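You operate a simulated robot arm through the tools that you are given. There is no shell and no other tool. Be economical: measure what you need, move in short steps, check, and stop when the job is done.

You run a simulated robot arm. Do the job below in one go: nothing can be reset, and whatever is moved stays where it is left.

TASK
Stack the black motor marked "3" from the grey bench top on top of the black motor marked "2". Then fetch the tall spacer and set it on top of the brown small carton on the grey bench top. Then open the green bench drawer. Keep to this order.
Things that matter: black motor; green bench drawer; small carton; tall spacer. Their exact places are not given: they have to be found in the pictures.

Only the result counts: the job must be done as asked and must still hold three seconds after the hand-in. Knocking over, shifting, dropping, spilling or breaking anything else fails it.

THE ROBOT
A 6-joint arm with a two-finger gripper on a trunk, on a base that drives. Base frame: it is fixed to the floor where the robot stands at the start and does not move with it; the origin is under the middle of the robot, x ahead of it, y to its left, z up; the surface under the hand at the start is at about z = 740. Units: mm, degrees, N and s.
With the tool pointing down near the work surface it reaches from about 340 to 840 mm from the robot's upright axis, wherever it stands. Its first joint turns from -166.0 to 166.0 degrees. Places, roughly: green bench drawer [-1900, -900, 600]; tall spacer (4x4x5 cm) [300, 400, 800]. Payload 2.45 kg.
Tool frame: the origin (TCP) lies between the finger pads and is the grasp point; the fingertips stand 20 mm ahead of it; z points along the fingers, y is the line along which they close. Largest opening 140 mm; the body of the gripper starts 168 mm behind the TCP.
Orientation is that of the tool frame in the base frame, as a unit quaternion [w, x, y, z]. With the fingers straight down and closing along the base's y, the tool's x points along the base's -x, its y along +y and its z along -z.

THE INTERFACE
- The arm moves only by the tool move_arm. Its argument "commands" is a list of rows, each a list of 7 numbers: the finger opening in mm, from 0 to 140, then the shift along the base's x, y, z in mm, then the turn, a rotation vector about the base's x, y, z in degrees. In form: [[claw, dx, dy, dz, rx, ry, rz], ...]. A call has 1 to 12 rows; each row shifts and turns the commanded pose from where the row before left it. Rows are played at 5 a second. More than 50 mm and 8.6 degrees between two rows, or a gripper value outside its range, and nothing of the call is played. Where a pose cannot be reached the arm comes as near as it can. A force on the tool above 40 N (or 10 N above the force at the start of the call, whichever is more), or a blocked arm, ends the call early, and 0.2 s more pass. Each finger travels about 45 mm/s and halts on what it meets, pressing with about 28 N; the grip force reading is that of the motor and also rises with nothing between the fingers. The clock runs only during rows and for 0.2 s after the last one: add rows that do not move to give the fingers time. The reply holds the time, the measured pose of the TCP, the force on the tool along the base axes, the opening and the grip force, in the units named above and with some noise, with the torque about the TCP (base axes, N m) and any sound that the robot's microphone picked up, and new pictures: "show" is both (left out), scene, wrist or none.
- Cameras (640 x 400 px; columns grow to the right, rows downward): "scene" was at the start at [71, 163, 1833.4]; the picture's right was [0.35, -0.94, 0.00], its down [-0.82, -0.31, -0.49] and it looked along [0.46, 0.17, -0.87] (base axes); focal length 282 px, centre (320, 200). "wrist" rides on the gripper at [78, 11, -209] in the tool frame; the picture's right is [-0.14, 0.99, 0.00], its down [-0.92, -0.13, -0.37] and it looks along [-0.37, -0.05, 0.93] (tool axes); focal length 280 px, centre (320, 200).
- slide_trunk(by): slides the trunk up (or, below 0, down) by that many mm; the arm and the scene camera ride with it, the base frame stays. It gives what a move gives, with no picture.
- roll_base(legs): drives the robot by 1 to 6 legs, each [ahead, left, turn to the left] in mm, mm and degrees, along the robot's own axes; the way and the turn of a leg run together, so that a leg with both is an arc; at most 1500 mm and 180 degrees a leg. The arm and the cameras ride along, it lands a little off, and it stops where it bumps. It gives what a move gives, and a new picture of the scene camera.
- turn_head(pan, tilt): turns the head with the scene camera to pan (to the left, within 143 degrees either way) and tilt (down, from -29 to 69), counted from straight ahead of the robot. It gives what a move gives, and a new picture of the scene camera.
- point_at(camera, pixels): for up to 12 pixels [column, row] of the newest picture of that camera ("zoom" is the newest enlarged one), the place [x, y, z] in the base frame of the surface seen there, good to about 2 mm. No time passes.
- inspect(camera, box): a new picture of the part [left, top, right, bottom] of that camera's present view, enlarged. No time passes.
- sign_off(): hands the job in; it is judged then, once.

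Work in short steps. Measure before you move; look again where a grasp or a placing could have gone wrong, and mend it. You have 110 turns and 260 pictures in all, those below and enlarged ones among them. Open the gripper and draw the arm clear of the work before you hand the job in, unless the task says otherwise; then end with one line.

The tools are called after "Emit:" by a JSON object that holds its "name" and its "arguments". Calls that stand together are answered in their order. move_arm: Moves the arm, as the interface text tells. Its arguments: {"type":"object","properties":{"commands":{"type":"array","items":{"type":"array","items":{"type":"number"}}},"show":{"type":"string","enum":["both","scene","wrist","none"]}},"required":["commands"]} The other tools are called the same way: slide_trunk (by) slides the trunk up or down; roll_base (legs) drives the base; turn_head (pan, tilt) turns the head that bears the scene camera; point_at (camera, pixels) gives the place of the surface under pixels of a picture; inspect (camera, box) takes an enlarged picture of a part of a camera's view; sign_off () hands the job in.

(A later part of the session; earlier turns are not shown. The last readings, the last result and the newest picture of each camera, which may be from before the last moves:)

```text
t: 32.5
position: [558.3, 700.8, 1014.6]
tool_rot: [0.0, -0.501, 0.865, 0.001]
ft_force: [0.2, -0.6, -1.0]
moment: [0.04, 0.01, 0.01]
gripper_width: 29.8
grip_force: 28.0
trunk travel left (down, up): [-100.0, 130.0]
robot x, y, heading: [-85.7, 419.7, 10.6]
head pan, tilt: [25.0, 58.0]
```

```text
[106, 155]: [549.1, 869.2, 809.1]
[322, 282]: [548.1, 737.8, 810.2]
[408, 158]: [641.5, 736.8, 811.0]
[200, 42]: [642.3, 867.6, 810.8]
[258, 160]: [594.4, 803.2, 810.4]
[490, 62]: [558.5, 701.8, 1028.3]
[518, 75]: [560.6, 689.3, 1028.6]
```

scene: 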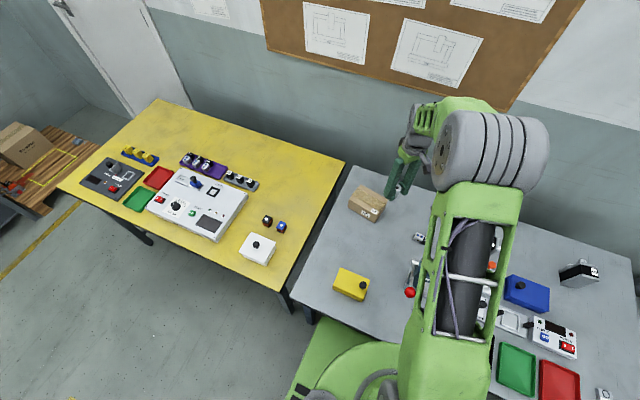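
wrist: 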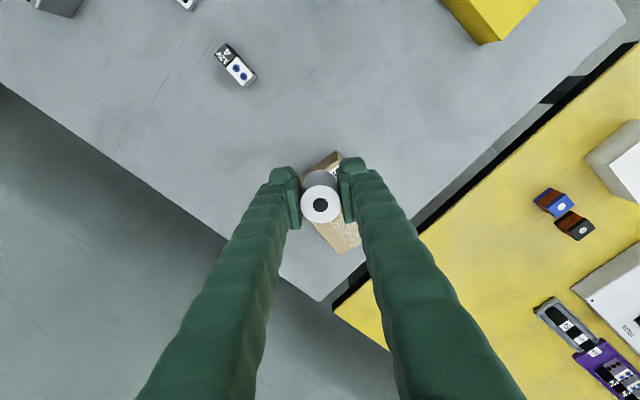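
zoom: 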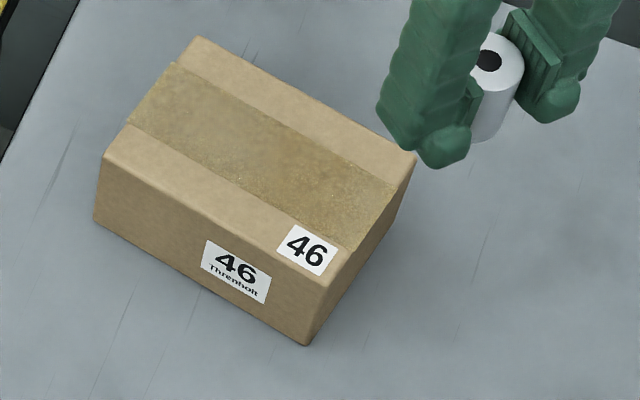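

Carton top centre is (595,803,810.5). Spacer centre (558.5,702), bottom about 985. I move over the centre and down 150 mm.

Emit:
{"name": "move_arm", "arguments": {"commands": [[15, 12, 34, 0, 0, 0, 0], [15, 12, 34, 0, 0, 0, 0], [15, 12.5, 33.5, 0, 0, 0, 0], [15, 0, 0, -40, 0, 0, 0], [15, 0, 0, -40, 0, 0, 0], [15, 0, 0, -40, 0, 0, 0], [15, 0, 0, -30, 0, 0, 0], [15, 0, 0, 0, 0, 0, 0], [15, 0, 0, 0, 0, 0, 0]]}}

Emit:
{"name": "inspect", "arguments": {"camera": "scene", "box": [336, 170, 416, 230]}}

```text
t: 34.5
position: [600.1, 801.4, 860.5]
tool_rot: [0.0, -0.503, 0.865, 0.0]
ft_force: [0.7, -0.2, -1.6]
moment: [0.02, 0.0, 0.0]
gripper_width: 29.5
grip_force: 28.5
trunk travel left (down, up): [-100.0, 130.0]
robot x, y, heading: [-86.9, 418.7, 10.2]
head pan, tilt: [25.0, 58.0]
```

scene: 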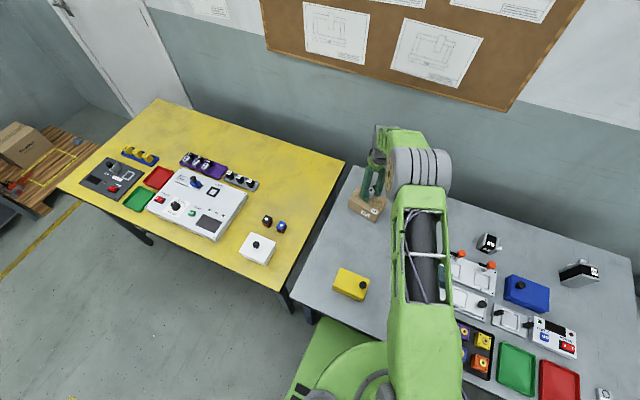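
wrist: 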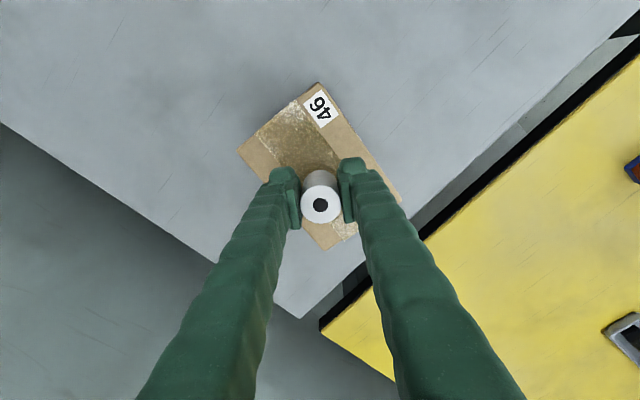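

```text
6.67 times, centred on (376, 200) of scene
```

zoom: 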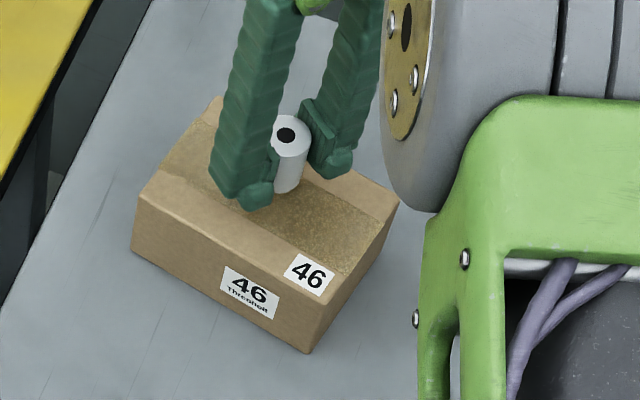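

I verify the spacer's position from its top rim, then lower 17 mm.

Emit:
{"name": "point_at", "arguments": {"camera": "zoom", "pixels": [[286, 134], [300, 142], [287, 190]]}}

Emit:
{"name": "move_arm", "arguments": {"commands": [[15, -2, 1, -10, 0, 0, 0], [15, 0, 0, -7, 0, 0, 0], [15, 0, 0, 0, 0, 0, 0]], "show": "none"}}

```text
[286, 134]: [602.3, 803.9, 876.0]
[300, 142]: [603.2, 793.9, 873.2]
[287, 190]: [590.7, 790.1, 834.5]
```

```text
t: 35.3
position: [597.7, 802.3, 843.9]
tool_rot: [0.0, -0.502, 0.865, 0.001]
ft_force: [-0.1, 0.4, -1.0]
moment: [0.01, 0.01, 0.03]
gripper_width: 29.5
grip_force: 28.6
trunk travel left (down, up): [-100.0, 130.0]
robot x, y, heading: [-90.0, 423.2, 10.2]
head pan, tilt: [25.0, 58.0]
```

Bottom is now about 814. I creep down in small steps.

Emit:
{"name": "move_arm", "arguments": {"commands": [[15, 0, 0, -1.5, 0, 0, 0], [15, 0, 0, -1, 0, 0, 0], [15, 0, 0, 0, 0, 0, 0]], "show": "none"}}

```text
t: 36.1
position: [596.7, 802.8, 842.9]
tool_rot: [-0.001, -0.502, 0.865, 0.0]
ft_force: [0.0, 0.3, -0.9]
moment: [0.0, -0.02, -0.01]
gripper_width: 29.6
grip_force: 27.8
trunk travel left (down, up): [-100.0, 130.0]
robot x, y, heading: [-87.2, 420.6, 10.4]
head pan, tilt: [25.0, 58.0]
```

No contact yet; further steps of 1 mm.

Emit:
{"name": "move_arm", "arguments": {"commands": [[15, 0, 0, -1, 0, 0, 0], [15, 0, 0, -0.7, 0, 0, 0], [15, 0, 0, 0, 0, 0, 0]], "show": "none"}}

```text
t: 36.9
position: [596.9, 803.9, 840.2]
tool_rot: [0.0, -0.502, 0.865, 0.0]
ft_force: [-0.4, 0.2, -0.5]
moment: [0.0, -0.04, 0.02]
gripper_width: 29.8
grip_force: 28.1
trunk travel left (down, up): [-100.0, 130.0]
robot x, y, heading: [-89.9, 419.3, 10.2]
head pan, tilt: [25.0, 58.0]
```

Still free (-0.5 N). Two more small steps.

Emit:
{"name": "move_arm", "arguments": {"commands": [[15, 0, 0, -0.7, 0, 0, 0], [15, 0, 0, -0.6, 0, 0, 0], [15, 0, 0, 0, 0, 0, 0]], "show": "none"}}

```text
t: 37.7
position: [596.4, 804.1, 838.8]
tool_rot: [0.001, -0.503, 0.864, 0.0]
ft_force: [-0.4, 0.2, -0.6]
moment: [0.02, 0.0, 0.0]
gripper_width: 29.6
grip_force: 27.6
trunk travel left (down, up): [-100.0, 130.0]
robot x, y, heading: [-93.3, 422.0, 10.5]
head pan, tilt: [25.0, 58.0]
```

Continuing: bottom should be within about 1 mm of the carton.

Emit:
{"name": "move_arm", "arguments": {"commands": [[15, 0, 0, -0.7, 0, 0, 0], [15, 0, 0, 0, 0, 0, 0]], "show": "none"}}

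Emit:
{"name": "inspect", "arguments": {"camera": "scene", "box": [346, 175, 402, 217]}}

```text
t: 38.3
position: [596.8, 803.6, 838.5]
tool_rot: [0.001, -0.502, 0.865, -0.001]
ft_force: [0.4, -0.3, 2.7]
moment: [0.03, 0.06, 0.02]
gripper_width: 29.5
grip_force: 27.9
trunk travel left (down, up): [-100.0, 130.0]
robot x, y, heading: [-90.6, 420.6, 10.2]
head pan, tilt: [25.0, 58.0]
```

```text
9.52 times, centred on (374, 196) of scene
```

zoom: 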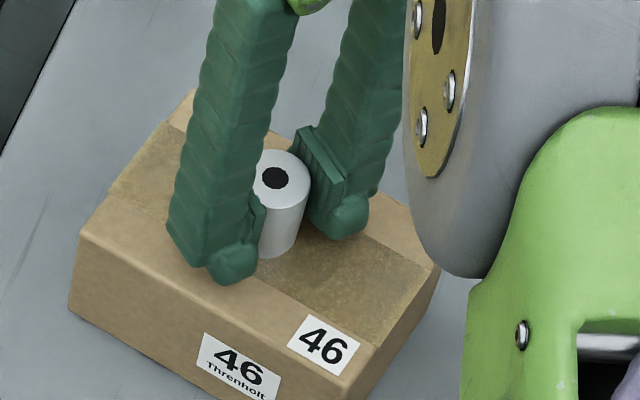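

Contact at +2.7 N, spacer in the middle of the carton. I open gradually to 70 and lift straight up.

Emit:
{"name": "move_arm", "arguments": {"commands": [[32, 0, 0, 0, 0, 0, 0], [45, 0, 0, 0, 0, 0, 0], [70, 0, 0, 0, 0, 0, 0], [70, 0, 0, 0, 0, 0, 0], [70, 0, 0, 0, 0, 0, 0], [70, 0, 0, 25, 0, 0, 0], [70, 0, 0, 40, 0, 0, 0], [70, 0, 0, 45, 0, 0, 0], [70, 0, 0, 45, 0, 0, 0], [70, 0, 0, 45, 0, 0, 0], [70, 0, 0, 45, 0, 0, 0]]}}

Emit:
{"name": "inspect", "arguments": {"camera": "scene", "box": [346, 175, 402, 217]}}

```text
t: 40.7
position: [596.2, 804.1, 1085.0]
tool_rot: [0.0, -0.503, 0.864, 0.0]
ft_force: [0.2, 0.3, 0.7]
moment: [0.02, 0.01, 0.0]
gripper_width: 69.9
grip_force: 0.1
trunk travel left (down, up): [-100.0, 130.0]
robot x, y, heading: [-87.2, 420.1, 10.6]
head pan, tilt: [25.0, 58.0]
```

scene: 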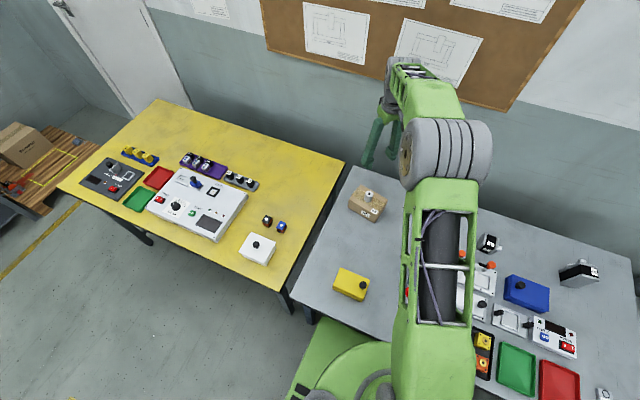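
wrist: 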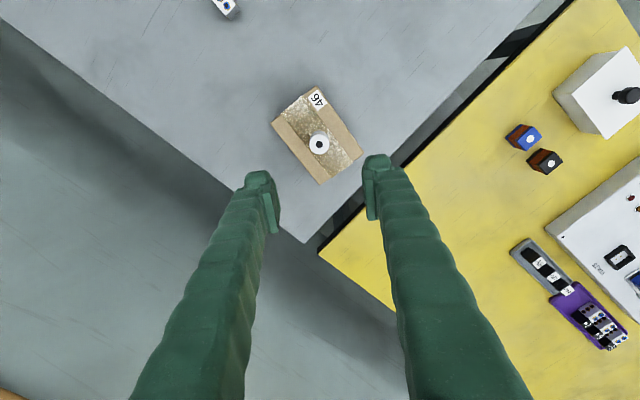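

```text
9.52 times, centred on (374, 196) of scene
```

zoom: 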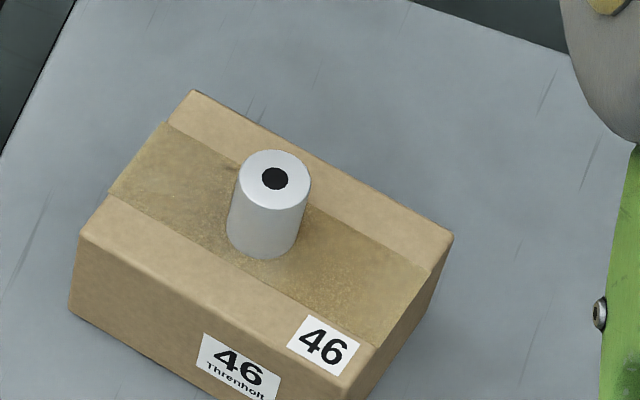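

The spacer stands on the carton. I stow the hand in front of the robot, high, before driving to the drawer.

Emit:
{"name": "move_arm", "arguments": {"commands": [[70, -29, -31.3, 3.5, 0, 0, -5], [70, -29, -31.3, 3.5, 0, 0, -5], [70, -29, -31.3, 3.5, 0, 0, -5], [70, -29, -31.3, 3.5, 0, 0, -5], [70, -29, -31.3, 3.5, 0, 0, -5], [70, -29, -31.3, 3.5, 0, 0, -5], [70, -29, -31.3, 3.5, 0, 0, -5], [70, -29, -31.3, 3.5, 0, 0, -5], [70, -29, -31.3, 3.5, 0, 0, -5], [70, -29, -31.3, 3.5, 0, 0, -5]], "show": "none"}}

Emit:
{"name": "turn_head", "arguments": {"pan": 140, "tilt": 25}}

Emit:
{"name": "turn_head", "arguments": {"pan": -140, "tilt": 25}}

```text
t: 42.9
position: [306.9, 490.4, 1119.5]
tool_rot: [0.0, -0.09, 0.996, 0.0]
ft_force: [-0.3, -0.7, -0.1]
moment: [0.02, -0.05, 0.0]
gripper_width: 70.3
grip_force: 0.1
trunk travel left (down, up): [-100.0, 130.0]
robot x, y, heading: [-88.5, 420.5, 10.2]
head pan, tilt: [25.0, 58.0]
```

```text
t: 44.8
position: [308.6, 490.5, 1118.9]
tool_rot: [0.0, -0.09, 0.996, 0.0]
ft_force: [0.1, 0.1, -0.3]
moment: [0.02, -0.02, 0.01]
gripper_width: 70.1
grip_force: 0.0
trunk travel left (down, up): [-100.0, 130.0]
robot x, y, heading: [-94.3, 419.3, 10.4]
head pan, tilt: [140.0, 25.0]
```

scene: 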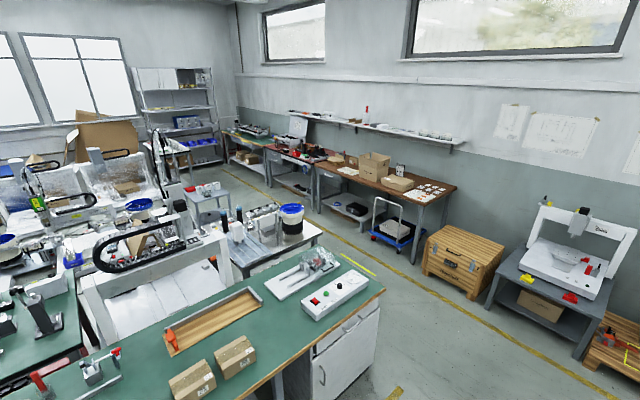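

```text
t: 48.7
position: [308.1, 490.9, 1118.8]
tool_rot: [0.0, -0.089, 0.996, 0.0]
ft_force: [-0.3, 0.0, -0.8]
moment: [0.04, 0.02, 0.02]
gripper_width: 70.3
grip_force: 0.1
trunk travel left (down, up): [-100.0, 130.0]
robot x, y, heading: [-90.7, 420.1, 10.4]
head pan, tilt: [-140.0, 25.0]
```

scene: 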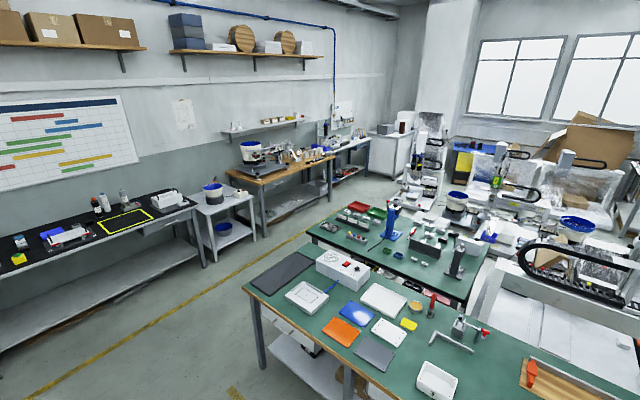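

Green-topped benches stand behind the robot. I measure points on them to find what lies near (-1900,-900,600).

Emit:
{"name": "point_at", "arguments": {"camera": "scene", "pixels": [[250, 290], [385, 395], [335, 245], [310, 235], [490, 260], [440, 380], [255, 330], [320, 350], [600, 390], [435, 275]]}}

Emit:
{"name": "inspect", "arguments": {"camera": "scene", "box": [230, 190, 500, 400]}}

```text
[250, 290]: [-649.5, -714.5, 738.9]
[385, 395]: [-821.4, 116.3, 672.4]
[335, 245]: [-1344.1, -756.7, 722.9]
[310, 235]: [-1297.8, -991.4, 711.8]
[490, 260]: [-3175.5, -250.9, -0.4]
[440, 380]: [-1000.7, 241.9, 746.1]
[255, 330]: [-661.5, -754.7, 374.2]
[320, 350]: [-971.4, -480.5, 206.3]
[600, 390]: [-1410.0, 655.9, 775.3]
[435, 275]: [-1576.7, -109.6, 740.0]
```

```text
1.90 times, centred on (365, 295) of scene
```

zoom: 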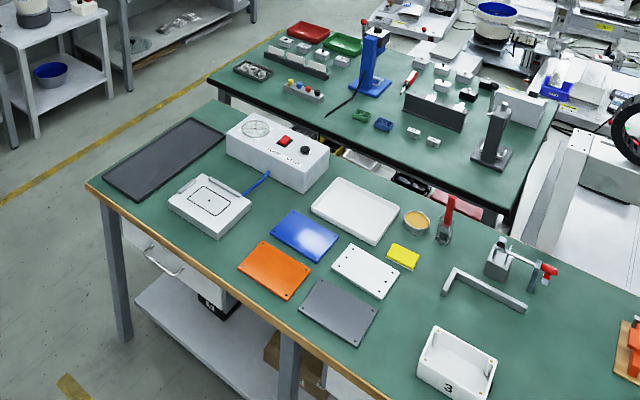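

Two green-topped benches; the second one further back. I measure its corners.

Emit:
{"name": "point_at", "arguments": {"camera": "zoom", "pixels": [[214, 78], [282, 34], [500, 212], [548, 115], [160, 265], [100, 188], [345, 150], [230, 95], [300, 120]]}}

Emit:
{"name": "turn_head", "arguments": {"pan": -125, "tilt": 20}}

Emit:
{"name": "inspect", "arguments": {"camera": "scene", "box": [300, 150, 640, 362]}}

```text
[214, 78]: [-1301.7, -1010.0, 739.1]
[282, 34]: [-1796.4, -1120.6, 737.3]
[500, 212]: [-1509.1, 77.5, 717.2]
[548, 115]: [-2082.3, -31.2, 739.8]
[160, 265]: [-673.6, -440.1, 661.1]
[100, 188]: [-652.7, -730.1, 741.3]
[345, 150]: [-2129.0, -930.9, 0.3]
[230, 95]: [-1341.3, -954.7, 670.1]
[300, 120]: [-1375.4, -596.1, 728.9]
```

```text
t: 49.4
position: [307.9, 490.3, 1119.8]
tool_rot: [0.0, -0.09, 0.996, 0.0]
ft_force: [0.6, 0.2, 0.4]
moment: [-0.02, 0.04, -0.04]
gripper_width: 70.0
grip_force: 0.0
trunk travel left (down, up): [-100.0, 130.0]
robot x, y, heading: [-92.7, 418.3, 10.4]
head pan, tilt: [-125.0, 20.0]
```

scene: 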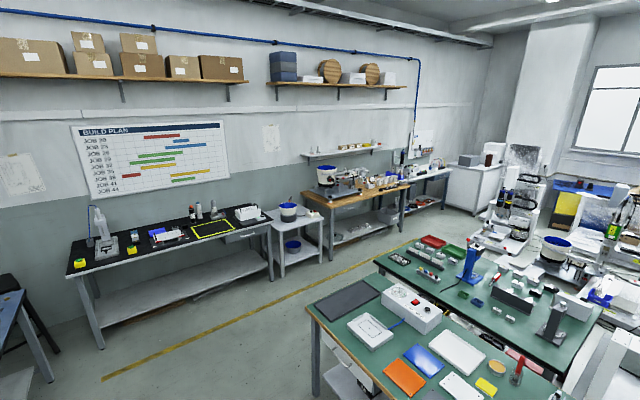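

```text
1.88 times, centred on (470, 256) of scene
```

zoom: 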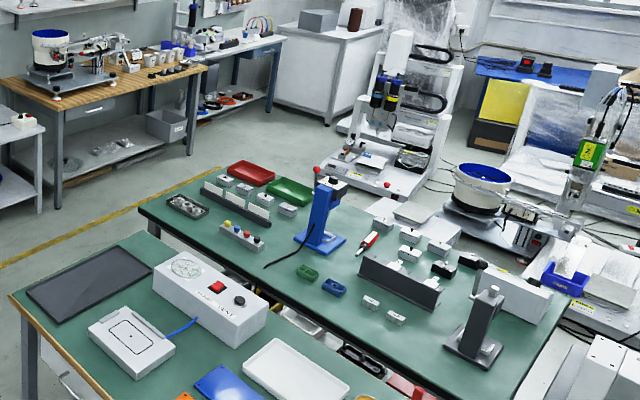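

The second green bench's far side, near y≈-900, x≈-1870, fits the drawer's rough place, so I must drive around to its far side. I measure the aisle's obstacles.

Emit:
{"name": "point_at", "arguments": {"camera": "scene", "pixels": [[100, 348], [75, 275], [270, 222], [272, 280], [280, 258], [320, 262], [331, 258], [408, 190], [404, 230], [250, 320], [25, 370], [150, 390]]}}

Emit:
{"name": "point_at", "arguments": {"camera": "zoom", "pixels": [[58, 205], [190, 152], [265, 130], [330, 120], [345, 160], [320, 180], [395, 200], [440, 210], [560, 290], [300, 140], [230, 145], [490, 225]]}}

```text
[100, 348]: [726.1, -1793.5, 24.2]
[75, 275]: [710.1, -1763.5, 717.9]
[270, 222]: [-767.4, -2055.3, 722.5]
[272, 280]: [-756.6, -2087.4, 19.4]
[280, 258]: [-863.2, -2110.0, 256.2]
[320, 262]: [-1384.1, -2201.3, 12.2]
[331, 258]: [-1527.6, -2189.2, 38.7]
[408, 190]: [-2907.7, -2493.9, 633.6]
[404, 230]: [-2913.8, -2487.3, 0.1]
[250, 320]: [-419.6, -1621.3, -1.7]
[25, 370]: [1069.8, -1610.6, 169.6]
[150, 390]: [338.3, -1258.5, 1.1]
```

```text
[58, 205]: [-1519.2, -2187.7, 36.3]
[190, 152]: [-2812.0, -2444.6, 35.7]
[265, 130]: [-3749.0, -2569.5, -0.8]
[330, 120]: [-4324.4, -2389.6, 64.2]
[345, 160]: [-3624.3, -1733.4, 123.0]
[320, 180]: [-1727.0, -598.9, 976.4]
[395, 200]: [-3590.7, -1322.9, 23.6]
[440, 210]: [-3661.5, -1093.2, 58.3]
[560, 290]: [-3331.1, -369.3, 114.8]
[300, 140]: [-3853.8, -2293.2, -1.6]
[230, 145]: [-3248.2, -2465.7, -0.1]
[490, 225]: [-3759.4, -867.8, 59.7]
```

In the robot's heading frame the aisle between bench ends (t≈-777) and the wall tables (t≈-1880) is clear. I back off 300, go right 1760, and back 1200.

Emit:
{"name": "roll_base", "arguments": {"legs": [[-300, 0, 0], [0, -880, 0], [0, -880, 0]]}}

Emit:
{"name": "turn_head", "arguments": {"pan": 143, "tilt": 30}}

```text
t: 66.8
position: [294.6, -1300.3, 1118.2]
tool_rot: [-0.001, -0.08, 0.997, 0.0]
ft_force: [-0.1, 0.3, -0.3]
moment: [0.01, -0.01, 0.0]
gripper_width: 70.0
grip_force: 0.0
trunk travel left (down, up): [-100.0, 130.0]
robot x, y, heading: [-105.5, -1360.2, 9.1]
head pan, tilt: [-125.0, 20.0]
```

scene: 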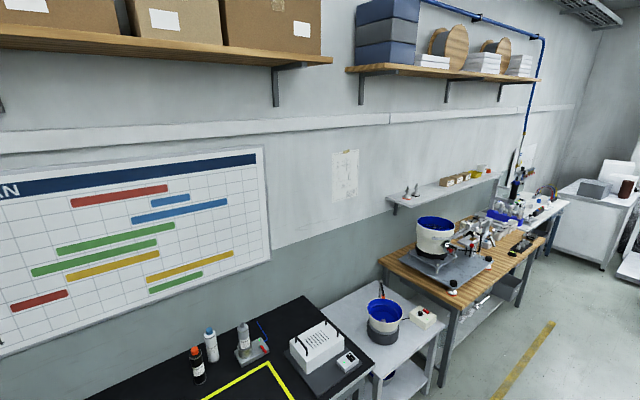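

```text
t: 70.5
position: [295.0, -1300.4, 1119.1]
tool_rot: [0.0, -0.08, 0.997, 0.0]
ft_force: [-0.5, -0.5, 0.5]
moment: [0.01, 0.03, -0.01]
gripper_width: 70.1
grip_force: 0.0
trunk travel left (down, up): [-100.0, 130.0]
robot x, y, heading: [-102.3, -1362.3, 9.3]
head pan, tilt: [143.0, 30.0]
```

scene: 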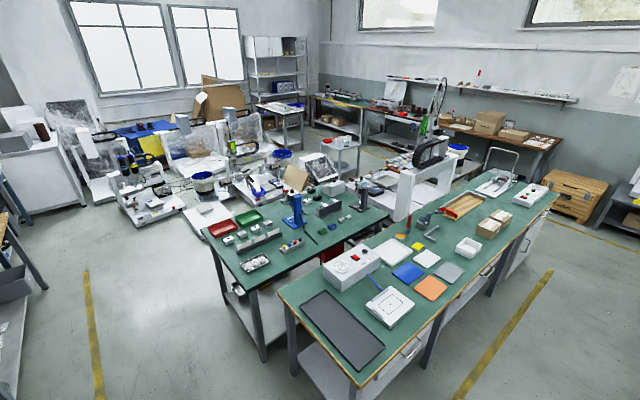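

Bench 2's near corner is at (285,345) legs, far left corner (203,232). I measure these and machine fronts before backing along the aisle.

Emit:
{"name": "point_at", "arguments": {"camera": "scene", "pixels": [[205, 230], [255, 288], [262, 360], [228, 305], [358, 384], [282, 292], [155, 222], [205, 235], [85, 205], [45, 290], [20, 235], [255, 205]]}}

Emit:
{"name": "inspect", "arguments": {"camera": "scene", "box": [80, 160, 300, 380]}}

```text
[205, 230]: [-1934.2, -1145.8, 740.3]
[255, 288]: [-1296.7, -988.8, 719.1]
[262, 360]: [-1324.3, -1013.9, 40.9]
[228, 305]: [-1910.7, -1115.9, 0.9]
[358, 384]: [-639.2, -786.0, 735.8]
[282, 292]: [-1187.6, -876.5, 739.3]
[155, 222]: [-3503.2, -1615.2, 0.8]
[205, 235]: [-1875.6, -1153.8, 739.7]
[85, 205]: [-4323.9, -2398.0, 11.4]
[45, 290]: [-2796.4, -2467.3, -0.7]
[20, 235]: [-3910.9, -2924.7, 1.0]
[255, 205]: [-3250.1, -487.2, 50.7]
```

```text
1.82 times, centred on (190, 270) of scene
```

zoom: 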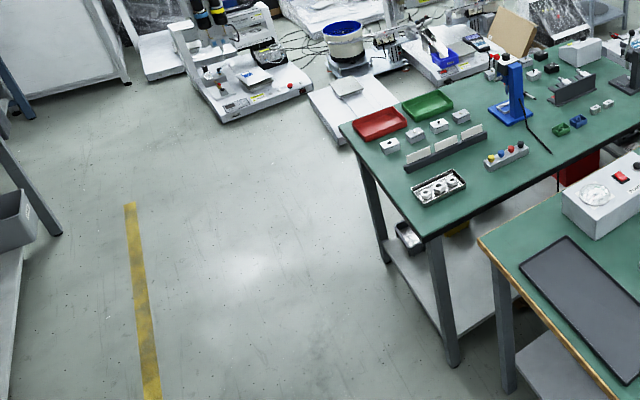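

A white floor plate at scene (255,215) lies behind bench 2; I measure its near corner, since I'll stand there.

Emit:
{"name": "point_at", "arguments": {"camera": "zoom", "pixels": [[312, 95], [342, 143], [308, 92], [220, 120], [310, 82], [330, 125], [370, 80], [325, 72], [180, 75], [400, 110]]}}

```text
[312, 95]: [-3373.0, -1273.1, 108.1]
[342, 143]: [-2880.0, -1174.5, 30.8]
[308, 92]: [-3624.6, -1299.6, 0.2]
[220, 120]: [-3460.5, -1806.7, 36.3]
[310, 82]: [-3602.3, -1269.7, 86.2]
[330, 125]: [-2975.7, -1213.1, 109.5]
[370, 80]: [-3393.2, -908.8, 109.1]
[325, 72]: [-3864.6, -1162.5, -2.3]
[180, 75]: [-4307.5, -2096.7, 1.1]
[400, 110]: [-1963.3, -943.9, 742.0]
```

The plate occupies t>-650 beyond n=-3045. I correct heading by 1.2° and back along the aisle 2350 mm, past bench 2's far corner, then look left-ahead at the drawer face.

Emit:
{"name": "roll_base", "arguments": {"legs": [[0, 0, 1.2], [-1175, 0, 0], [-1175, 0, 0]]}}

Emit:
{"name": "turn_head", "arguments": {"pan": 55, "tilt": 45}}

```text
t: 82.4
position: [-2011.0, -1731.1, 1119.3]
tool_rot: [-0.001, -0.092, 0.996, -0.001]
ft_force: [0.0, -0.3, -0.8]
moment: [0.03, -0.02, 0.01]
gripper_width: 70.0
grip_force: 0.0
trunk travel left (down, up): [-100.0, 130.0]
robot x, y, heading: [-2406.9, -1801.1, 10.6]
head pan, tilt: [143.0, 30.0]
```

scene: 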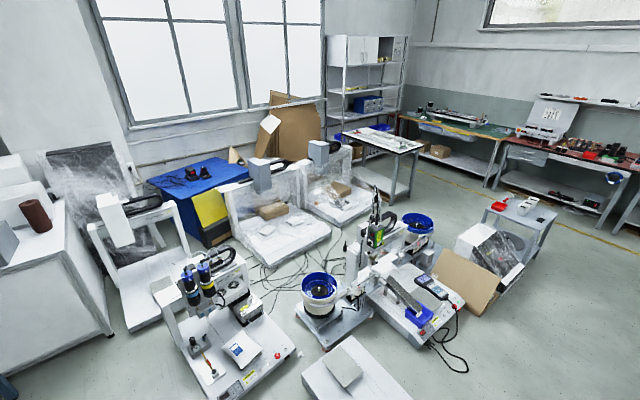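

```text
t: 84.0
position: [-2010.4, -1732.1, 1118.5]
tool_rot: [0.001, -0.092, 0.996, 0.0]
ft_force: [-0.2, -0.2, 0.6]
moment: [0.06, 0.01, -0.02]
gripper_width: 70.0
grip_force: 0.0
trunk travel left (down, up): [-100.0, 130.0]
robot x, y, heading: [-2410.3, -1804.4, 10.4]
head pan, tilt: [55.0, 45.0]
```

scene: 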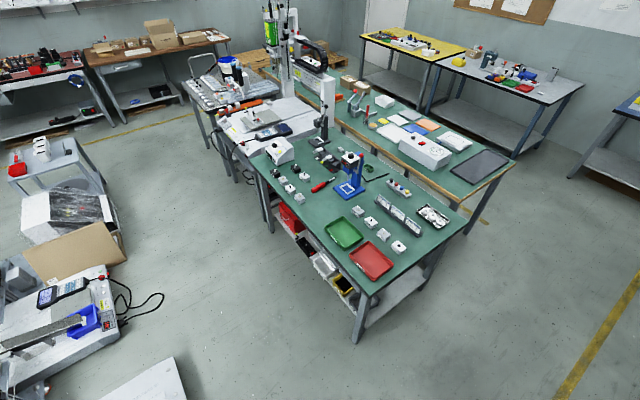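

I enlarge the far side of bench 2, around (330,270).

Emit:
{"name": "inspect", "arguments": {"camera": "scene", "box": [240, 140, 400, 350]}}

Emit:
{"name": "inspect", "arguments": {"camera": "scene", "box": [350, 160, 520, 330]}}

```text
1.90 times, centred on (320, 245) of scene
```

zoom: 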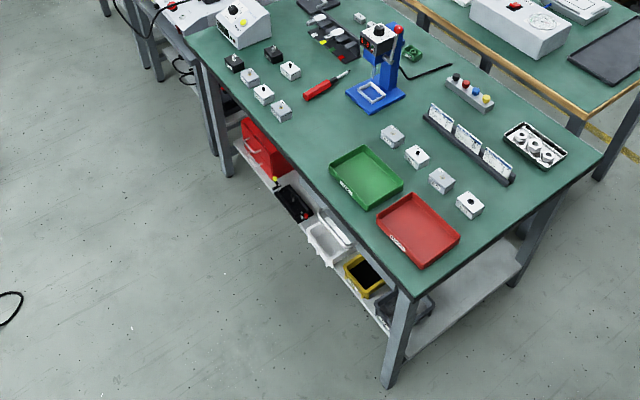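

```text
2.35 times, centred on (435, 245) of scene
```

zoom: 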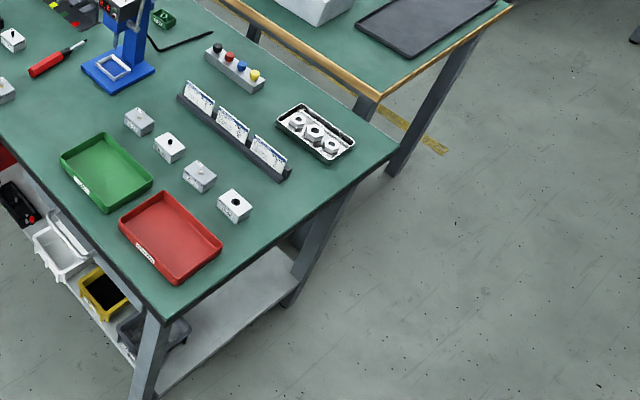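

No drawer front is visible from this steep angle. I back 550 mm for a flatter view and look left.

Emit:
{"name": "roll_base", "arguments": {"legs": [[-550, 0, 0]]}}

Emit:
{"name": "turn_head", "arguments": {"pan": 30, "tilt": 35}}

Emit:
{"name": "inspect", "arguments": {"camera": "scene", "box": [230, 130, 470, 300]}}

```text
t: 87.2
position: [-2556.5, -1833.9, 1119.7]
tool_rot: [0.001, -0.088, 0.996, 0.0]
ft_force: [-0.1, -0.2, 0.0]
moment: [0.04, -0.02, 0.03]
gripper_width: 69.8
grip_force: 0.1
trunk travel left (down, up): [-100.0, 130.0]
robot x, y, heading: [-2949.8, -1904.7, 10.3]
head pan, tilt: [55.0, 45.0]
```

scene: 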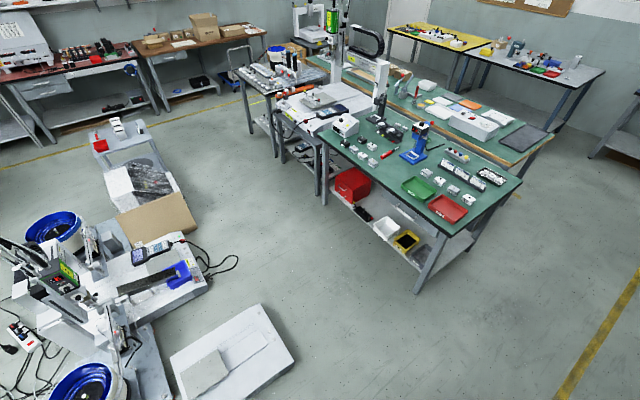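

```text
t: 88.1
position: [-2555.5, -1833.6, 1119.4]
tool_rot: [0.0, -0.089, 0.996, 0.0]
ft_force: [0.6, 0.1, 0.6]
moment: [-0.01, 0.02, 0.05]
gripper_width: 69.9
grip_force: 0.1
trunk travel left (down, up): [-100.0, 130.0]
robot x, y, heading: [-2954.5, -1905.9, 10.2]
head pan, tilt: [30.0, 35.0]
```

scene: 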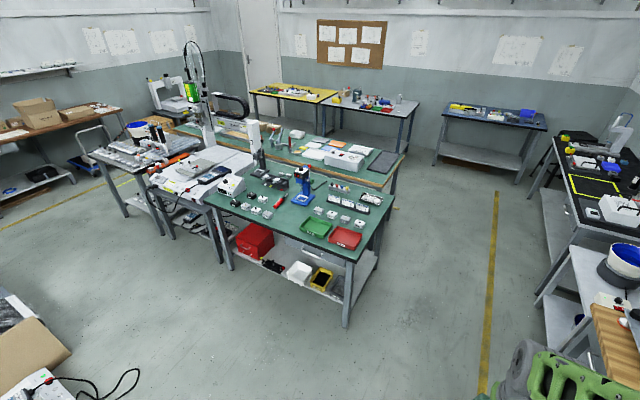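

```text
2.35 times, centred on (350, 215) of scene
```

zoom: 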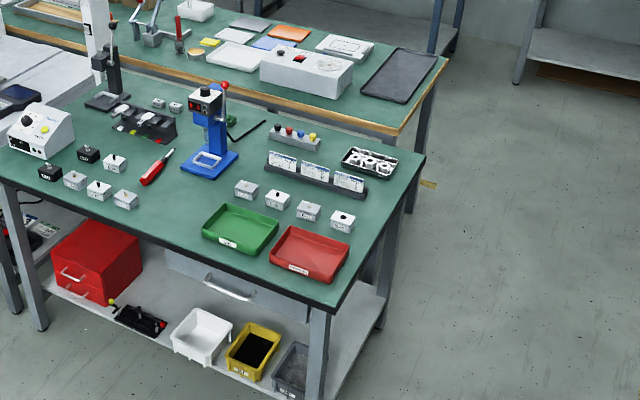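

A grey drawer with a bar handle shows under the bench's edge at zoom (230,288). I enlarge and measure it.

Emit:
{"name": "inspect", "arguments": {"camera": "scene", "box": [285, 225, 365, 275]}}

```text
8.00 times, centred on (325, 250) of scene
```

zoom: 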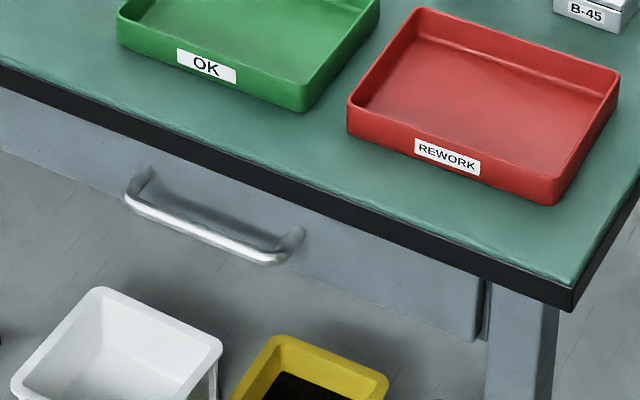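

Emit:
{"name": "point_at", "arguments": {"camera": "zoom", "pixels": [[135, 197], [200, 233], [270, 258], [148, 172], [297, 233], [472, 335], [30, 150], [320, 270], [560, 295], [20, 80], [300, 195], [110, 185]]}}

```text
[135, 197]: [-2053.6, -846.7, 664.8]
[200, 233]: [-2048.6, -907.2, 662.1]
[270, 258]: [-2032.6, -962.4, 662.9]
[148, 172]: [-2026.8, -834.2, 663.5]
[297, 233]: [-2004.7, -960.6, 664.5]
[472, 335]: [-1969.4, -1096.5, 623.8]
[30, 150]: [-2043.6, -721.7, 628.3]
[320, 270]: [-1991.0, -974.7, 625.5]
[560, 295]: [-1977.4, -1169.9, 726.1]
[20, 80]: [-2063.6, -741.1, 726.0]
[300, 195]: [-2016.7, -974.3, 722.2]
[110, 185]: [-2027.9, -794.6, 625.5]
```

Bar handle: centre about (-2043,-905,663), 37 mm off the front, just under the bench edge, running along the bench. I'll grip it with a level tool (fingers above and below) and pull by backing the base. I drive to ahead 450, left 381.

Emit:
{"name": "roll_base", "arguments": {"legs": [[450, 0, 0.2], [0, 381, 0]]}}

Emit:
{"name": "turn_head", "arguments": {"pan": 35, "tilt": 50}}

```text
t: 94.3
position: [-2186.7, -1375.1, 1117.9]
tool_rot: [0.001, -0.091, 0.996, 0.0]
ft_force: [0.2, 0.5, 0.8]
moment: [0.02, 0.03, -0.02]
gripper_width: 69.8
grip_force: 0.1
trunk travel left (down, up): [-100.0, 130.0]
robot x, y, heading: [-2586.5, -1443.4, 10.3]
head pan, tilt: [30.0, 35.0]
```

scene: 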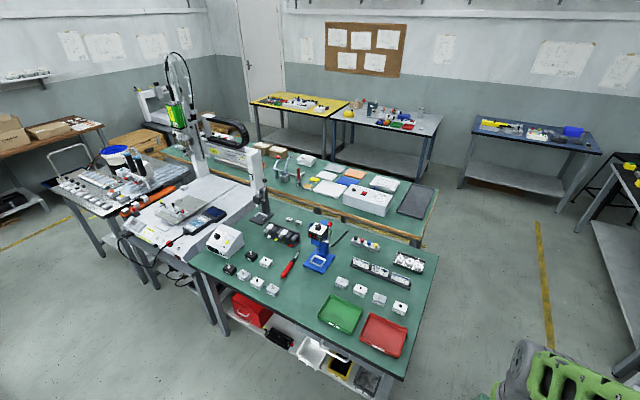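

```text
t: 95.1
position: [-2187.9, -1373.5, 1118.4]
tool_rot: [0.0, -0.09, 0.996, 0.0]
ft_force: [0.7, -0.5, 0.5]
moment: [0.01, -0.02, 0.0]
gripper_width: 70.0
grip_force: 0.1
trunk travel left (down, up): [-100.0, 130.0]
robot x, y, heading: [-2586.3, -1445.4, 10.3]
head pan, tilt: [35.0, 50.0]
```

scene: 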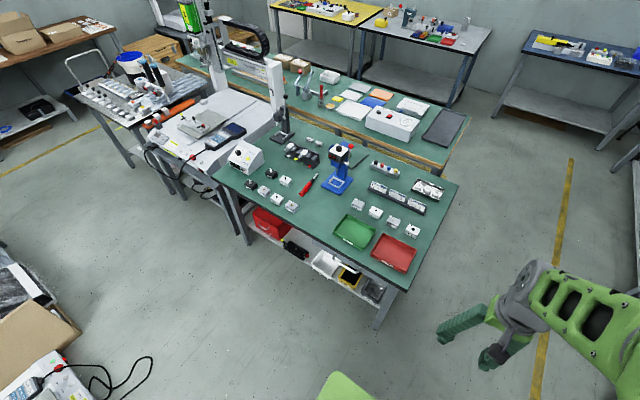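

Robot is placed. I swing the hand to the left in front of the drawer, clear of the bench, while yawing it 90°.

Emit:
{"name": "move_arm", "arguments": {"commands": [[70, 4.6, 38.1, 0, 0, 0, 8.2], [70, 4.6, 38.1, 0, 0, 0, 8.2], [70, 4.6, 38.1, 0, 0, 0, 8.2], [70, 4.6, 38.1, 0, 0, 0, 8.2], [70, 4.6, 38.1, 0, 0, 0, 8.2], [70, 4.6, 38.1, 0, 0, 0, 8.2], [70, 4.6, 38.1, 0, 0, 0, 8.2], [70, 4.6, 38.1, 0, 0, 0, 8.2], [70, 4.6, 38.1, 0, 0, 0, 8.2], [70, 4.6, 38.1, 0, 0, 0, 8.2], [70, 4.6, 38.1, 0, 0, 0, 8.2]], "show": "scene"}}

```text
t: 97.5
position: [-2135.1, -956.5, 1118.4]
tool_rot: [0.001, 0.77, -0.639, 0.001]
ft_force: [0.8, 1.0, 0.2]
moment: [-0.03, 0.02, 0.01]
gripper_width: 69.8
grip_force: 0.1
trunk travel left (down, up): [-100.0, 130.0]
robot x, y, heading: [-2584.2, -1446.7, 10.0]
head pan, tilt: [35.0, 50.0]
```

scene: 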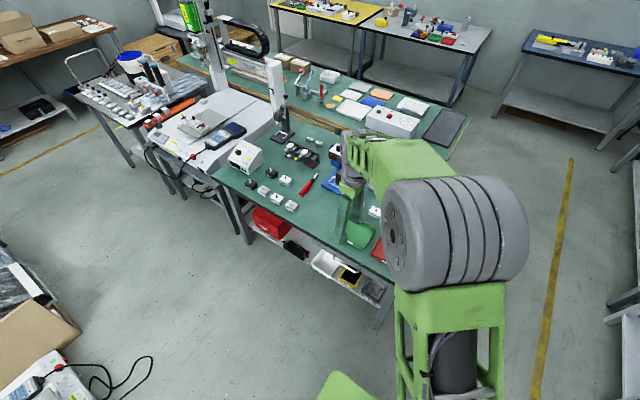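

Now I tilt the tool to level, turning about the bench-long axis by -90°.

Emit:
{"name": "move_arm", "arguments": {"commands": [[70, 0, 0, 0, 1.48, -8.07, 0], [70, 0, 0, 0, 1.48, -8.07, 0], [70, 0, 0, 0, 1.48, -8.07, 0], [70, 0, 0, 0, 1.48, -8.07, 0], [70, 0, 0, 0, 1.48, -8.07, 0], [70, 0, 0, 0, 1.48, -8.07, 0]], "show": "scene"}}

```text
t: 98.9
position: [-2137.0, -955.2, 1119.2]
tool_rot: [-0.319, 0.7, -0.58, 0.269]
ft_force: [-0.6, 0.1, 0.6]
moment: [-0.02, -0.01, 0.0]
gripper_width: 69.8
grip_force: 0.0
trunk travel left (down, up): [-100.0, 130.0]
robot x, y, heading: [-2589.1, -1443.3, 10.4]
head pan, tilt: [35.0, 50.0]
```

scene: 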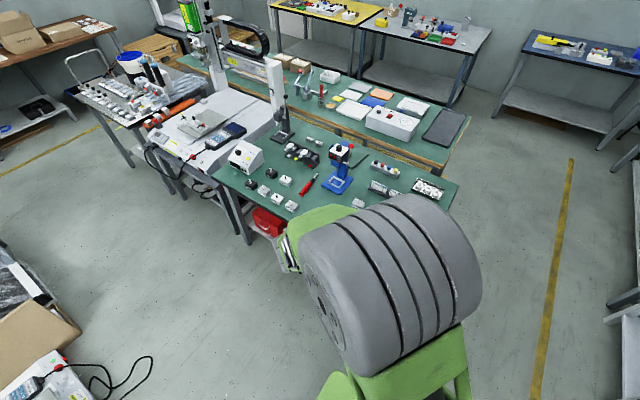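

Tilt proceeds well. I finish the tilt (about 40° more).

Emit:
{"name": "move_arm", "arguments": {"commands": [[70, 0, 0, 0, 1.48, -8.07, 0], [70, 0, 0, 0, 1.48, -8.07, 0], [70, 0, 0, 0, 1.48, -8.07, 0], [70, 0, 0, 0, 1.48, -8.07, 0], [70, 0, 0, 0, 1.44, -7.87, 0], [70, 0, 0, -10, 0, 0, 0]]}}

```text
t: 100.3
position: [-2135.1, -955.4, 1111.0]
tool_rot: [-0.543, 0.543, -0.452, 0.454]
ft_force: [0.3, 1.0, 0.5]
moment: [0.01, 0.02, 0.01]
gripper_width: 69.9
grip_force: 0.1
trunk travel left (down, up): [-100.0, 130.0]
robot x, y, heading: [-2589.5, -1446.3, 10.4]
head pan, tilt: [35.0, 50.0]
```

scene: 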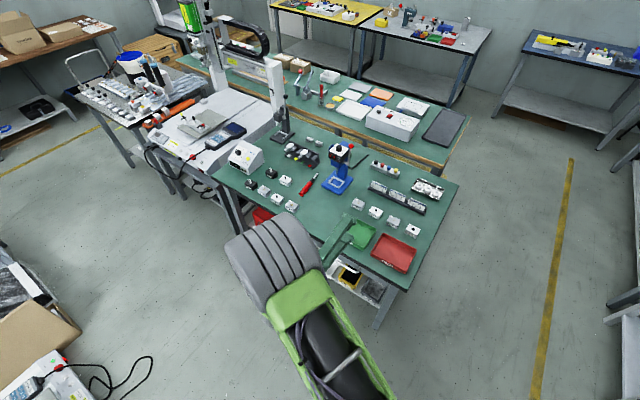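
wrist: 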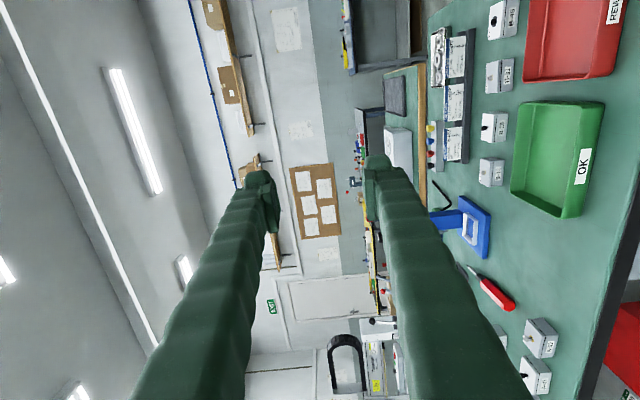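

Level now; tips are about 90 mm clear of the bench edge. I lower in front of the drawer to z≈663, shifting 34 mm along the bench to the handle's centre.

Emit:
{"name": "move_arm", "arguments": {"commands": [[70, -0.6, 3.3, -44.8, 0, 0, 0], [70, -0.6, 3.3, -44.8, 0, 0, 0], [70, -0.6, 3.3, -44.8, 0, 0, 0], [70, -0.6, 3.3, -44.8, 0, 0, 0], [70, -0.6, 3.3, -44.8, 0, 0, 0], [70, -0.6, 3.3, -44.8, 0, 0, 0], [70, -0.6, 3.3, -44.8, 0, 0, 0], [50, -0.6, 3.3, -44.8, 0, 0, 0], [44, -0.6, 3.3, -44.8, 0, 0, 0], [44, -0.6, 3.3, -44.8, 0, 0, 0], [44, 0, 0, 0, 0, 0, 0]]}}

```text
t: 102.7
position: [-2141.7, -929.4, 686.0]
tool_rot: [-0.542, 0.545, -0.451, 0.454]
ft_force: [0.0, 0.3, -0.6]
moment: [0.01, 0.0, 0.0]
gripper_width: 44.1
grip_force: 0.1
out of reach, approached as far as the arm can: row 10
trunk travel left (down, up): [-100.0, 130.0]
robot x, y, heading: [-2586.8, -1448.5, 10.4]
head pan, tilt: [35.0, 50.0]
```

scene: 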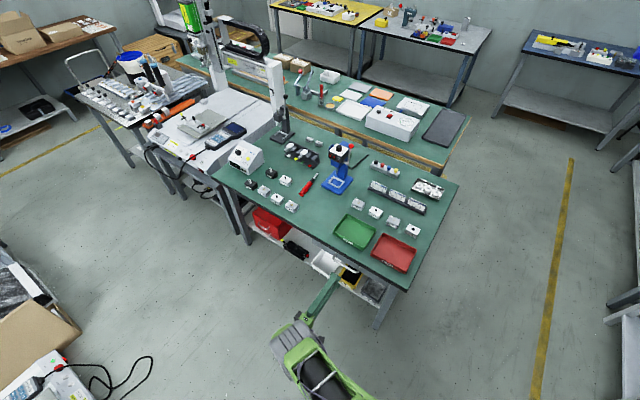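
wrist: 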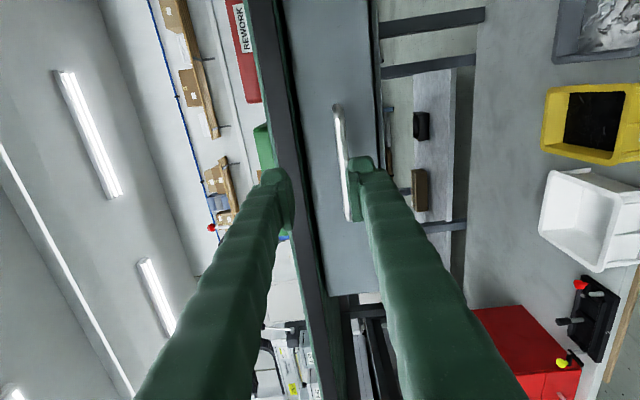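

The arm bottoms at z=686, so I lower the trunk 60 mm and then correct. I also measure the handle in the wrist picture, at (338,110)-(348,215).

Emit:
{"name": "point_at", "arguments": {"camera": "wrist", "pixels": [[338, 120], [342, 150], [346, 180], [349, 205], [336, 108], [320, 170], [365, 140], [285, 130], [300, 250]]}}

Emit:
{"name": "slide_trunk", "arguments": {"by": -60}}

```text
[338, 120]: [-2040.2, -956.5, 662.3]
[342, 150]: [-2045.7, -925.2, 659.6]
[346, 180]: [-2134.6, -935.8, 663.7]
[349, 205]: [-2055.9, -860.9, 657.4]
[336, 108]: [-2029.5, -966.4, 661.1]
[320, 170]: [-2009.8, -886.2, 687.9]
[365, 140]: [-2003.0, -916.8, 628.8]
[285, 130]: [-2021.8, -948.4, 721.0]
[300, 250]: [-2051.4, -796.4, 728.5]
```

```text
t: 103.7
position: [-2143.3, -929.7, 626.1]
tool_rot: [-0.543, 0.544, -0.452, 0.454]
ft_force: [-0.5, 0.4, 0.4]
moment: [0.01, 0.03, 0.02]
gripper_width: 44.2
grip_force: 0.1
trunk travel left (down, up): [-40.0, 190.0]
robot x, y, heading: [-2583.6, -1445.3, 10.1]
head pan, tilt: [35.0, 50.0]
```

Bar at z≈660, n about 98 mm ahead of the TCP. I raise 34 mm to bar height and go ahead 60, then look.

Emit:
{"name": "move_arm", "arguments": {"commands": [[44, 0, 4, 34, 0, 0, 0], [44, 0, 0, 0, 0, 0, 0], [44, 29.5, 5.4, 0, 0, 0, 0], [44, 29.5, 5.4, 0, 0, 0, 0], [44, 0, 0, 0, 0, 0, 0]]}}

```text
t: 104.9
position: [-2084.2, -912.8, 659.1]
tool_rot: [-0.542, 0.545, -0.452, 0.453]
ft_force: [-0.3, 0.2, -0.2]
moment: [-0.02, 0.03, 0.05]
gripper_width: 43.7
grip_force: 0.1
trunk travel left (down, up): [-40.0, 190.0]
robot x, y, heading: [-2585.1, -1446.4, 10.4]
head pan, tilt: [35.0, 50.0]
```

scene: 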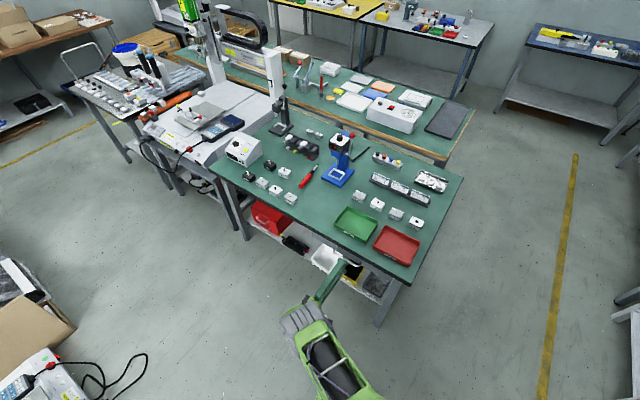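
wrist: 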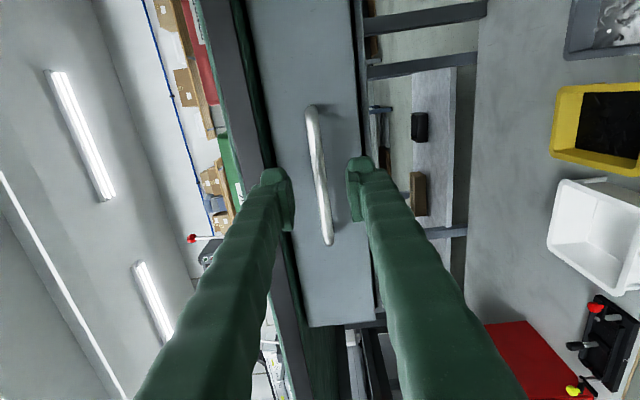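

The bar (312-325,110-240) lies between the fingers. I check the clearance of the upper finger to the bench top's underside.

Emit:
{"name": "point_at", "arguments": {"camera": "wrist", "pixels": [[240, 100], [265, 120], [252, 130], [272, 150], [316, 150], [320, 180], [322, 210], [340, 180], [291, 260]]}}

Emit:
{"name": "inspect", "arguments": {"camera": "wrist", "box": [200, 80, 400, 260]}}

```text
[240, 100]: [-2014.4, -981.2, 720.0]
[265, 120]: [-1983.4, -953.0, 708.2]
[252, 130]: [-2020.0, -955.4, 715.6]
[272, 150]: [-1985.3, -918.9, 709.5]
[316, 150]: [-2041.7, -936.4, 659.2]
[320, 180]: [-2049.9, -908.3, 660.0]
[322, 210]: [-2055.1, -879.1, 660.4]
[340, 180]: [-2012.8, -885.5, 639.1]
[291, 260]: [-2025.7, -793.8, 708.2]
```

```text
2.22 times, centred on (300, 170) of wrist
```

zoom: 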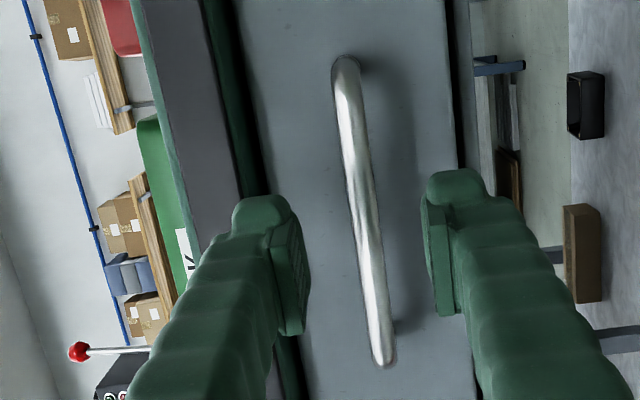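

Underside is at about 710; with opening 34 the upper finger clears it. I narrow, advance 37 mm, and close on the bar.

Emit:
{"name": "move_arm", "arguments": {"commands": [[34, 0, 0, 1, 0, 0, 0], [34, 18, 3.3, 0, 0, 0, 0], [34, 18.4, 3.4, 0, 0, 0, 0], [34, 0, 0, 0, 0, 0, 0], [20, 0, 0, 0, 0, 0, 0], [5, 0, 0, 0, 0, 0, 0], [0, 0, 0, 0, 0, 0, 0], [0, 0, 0, 0, 0, 0, 0]], "show": "wrist"}}

```text
t: 106.7
position: [-2046.4, -907.5, 658.3]
tool_rot: [-0.541, 0.546, -0.452, 0.453]
ft_force: [-1.2, 1.2, -15.3]
moment: [0.11, 0.13, 0.1]
gripper_width: 9.6
grip_force: 36.9
trunk travel left (down, up): [-40.0, 190.0]
robot x, y, heading: [-2584.9, -1442.4, 10.3]
head pan, tilt: [35.0, 50.0]
```

wrist: 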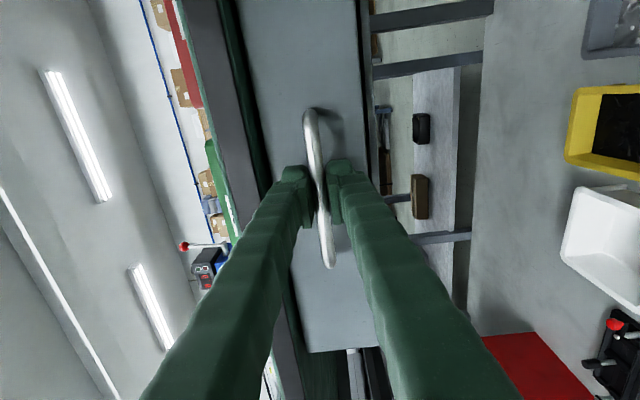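

The bar is held (9.6 mm). I ease down 1 mm and pull 60 mm with the arm to feel the drawer.

Emit:
{"name": "move_arm", "arguments": {"commands": [[0, 0, 0, -1, 0, 0, 0], [0, -9.8, -1.8, 0, 0, 0, 0], [0, -14.8, -2.7, 0, 0, 0, 0], [0, -14.8, -2.7, 0, 0, 0, 0], [0, -19.7, -3.6, 0, 0, 0, 0], [0, 0, 0, 0, 0, 0, 0]]}}

```text
t: 108.1
position: [-2106.3, -919.4, 657.5]
tool_rot: [-0.541, 0.546, -0.452, 0.453]
ft_force: [0.0, -5.5, -20.9]
moment: [0.37, 0.17, 0.56]
gripper_width: 7.9
grip_force: 35.8
trunk travel left (down, up): [-40.0, 190.0]
robot x, y, heading: [-2583.4, -1447.3, 10.3]
head pan, tilt: [35.0, 50.0]
```

scene: 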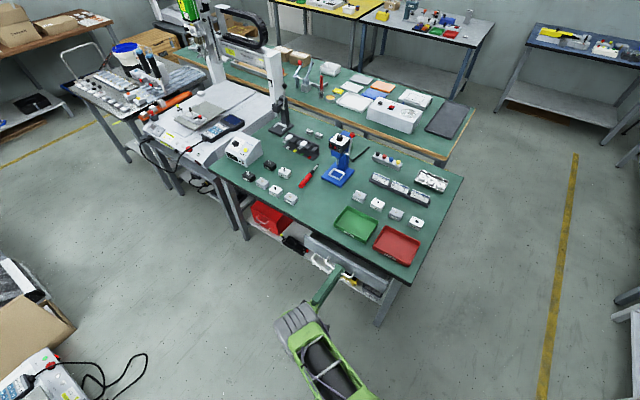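
wrist: 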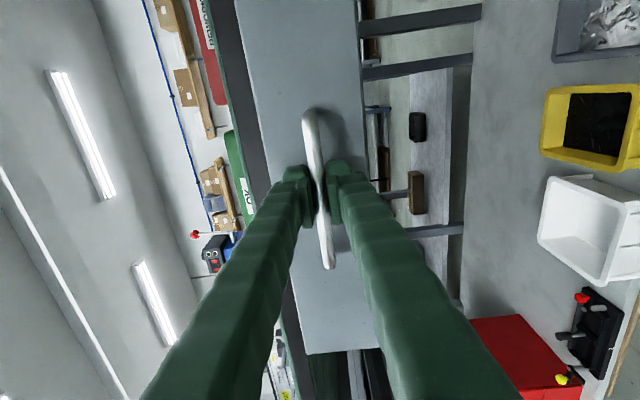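

The drawer follows (open 60 mm). I try easing 1.5 mm up against the vertical load, then draw the rest by backing the base 200 mm.

Emit:
{"name": "move_arm", "arguments": {"commands": [[0, 0, 0, 1.5, 0, 0, 0], [0, 0, 0, 0, 0, 0, 0]], "show": "none"}}

```text
t: 108.7
position: [-2107.7, -919.0, 658.9]
tool_rot: [-0.54, 0.547, -0.453, 0.452]
ft_force: [0.0, -4.7, -26.7]
moment: [0.37, 0.11, 0.21]
gripper_width: 7.9
grip_force: 35.9
trunk travel left (down, up): [-40.0, 190.0]
robot x, y, heading: [-2581.6, -1447.0, 10.6]
head pan, tilt: [35.0, 50.0]
```

Raising worsened it (about 4 N/mm), so I lower 5 mm to unload.

Emit:
{"name": "move_arm", "arguments": {"commands": [[0, 0, 0, -2.5, 0, 0, 0], [0, 0, 0, -2.5, 0, 0, 0], [0, 0, 0, 0, 0, 0, 0]], "show": "none"}}

```text
t: 109.5
position: [-2106.3, -918.7, 658.3]
tool_rot: [-0.543, 0.543, -0.453, 0.453]
ft_force: [3.8, -11.5, 4.0]
moment: [-0.02, -0.08, -0.26]
gripper_width: 7.7
grip_force: 35.5
trunk travel left (down, up): [-40.0, 190.0]
robot x, y, heading: [-2586.8, -1444.7, 10.4]
head pan, tilt: [35.0, 50.0]
```

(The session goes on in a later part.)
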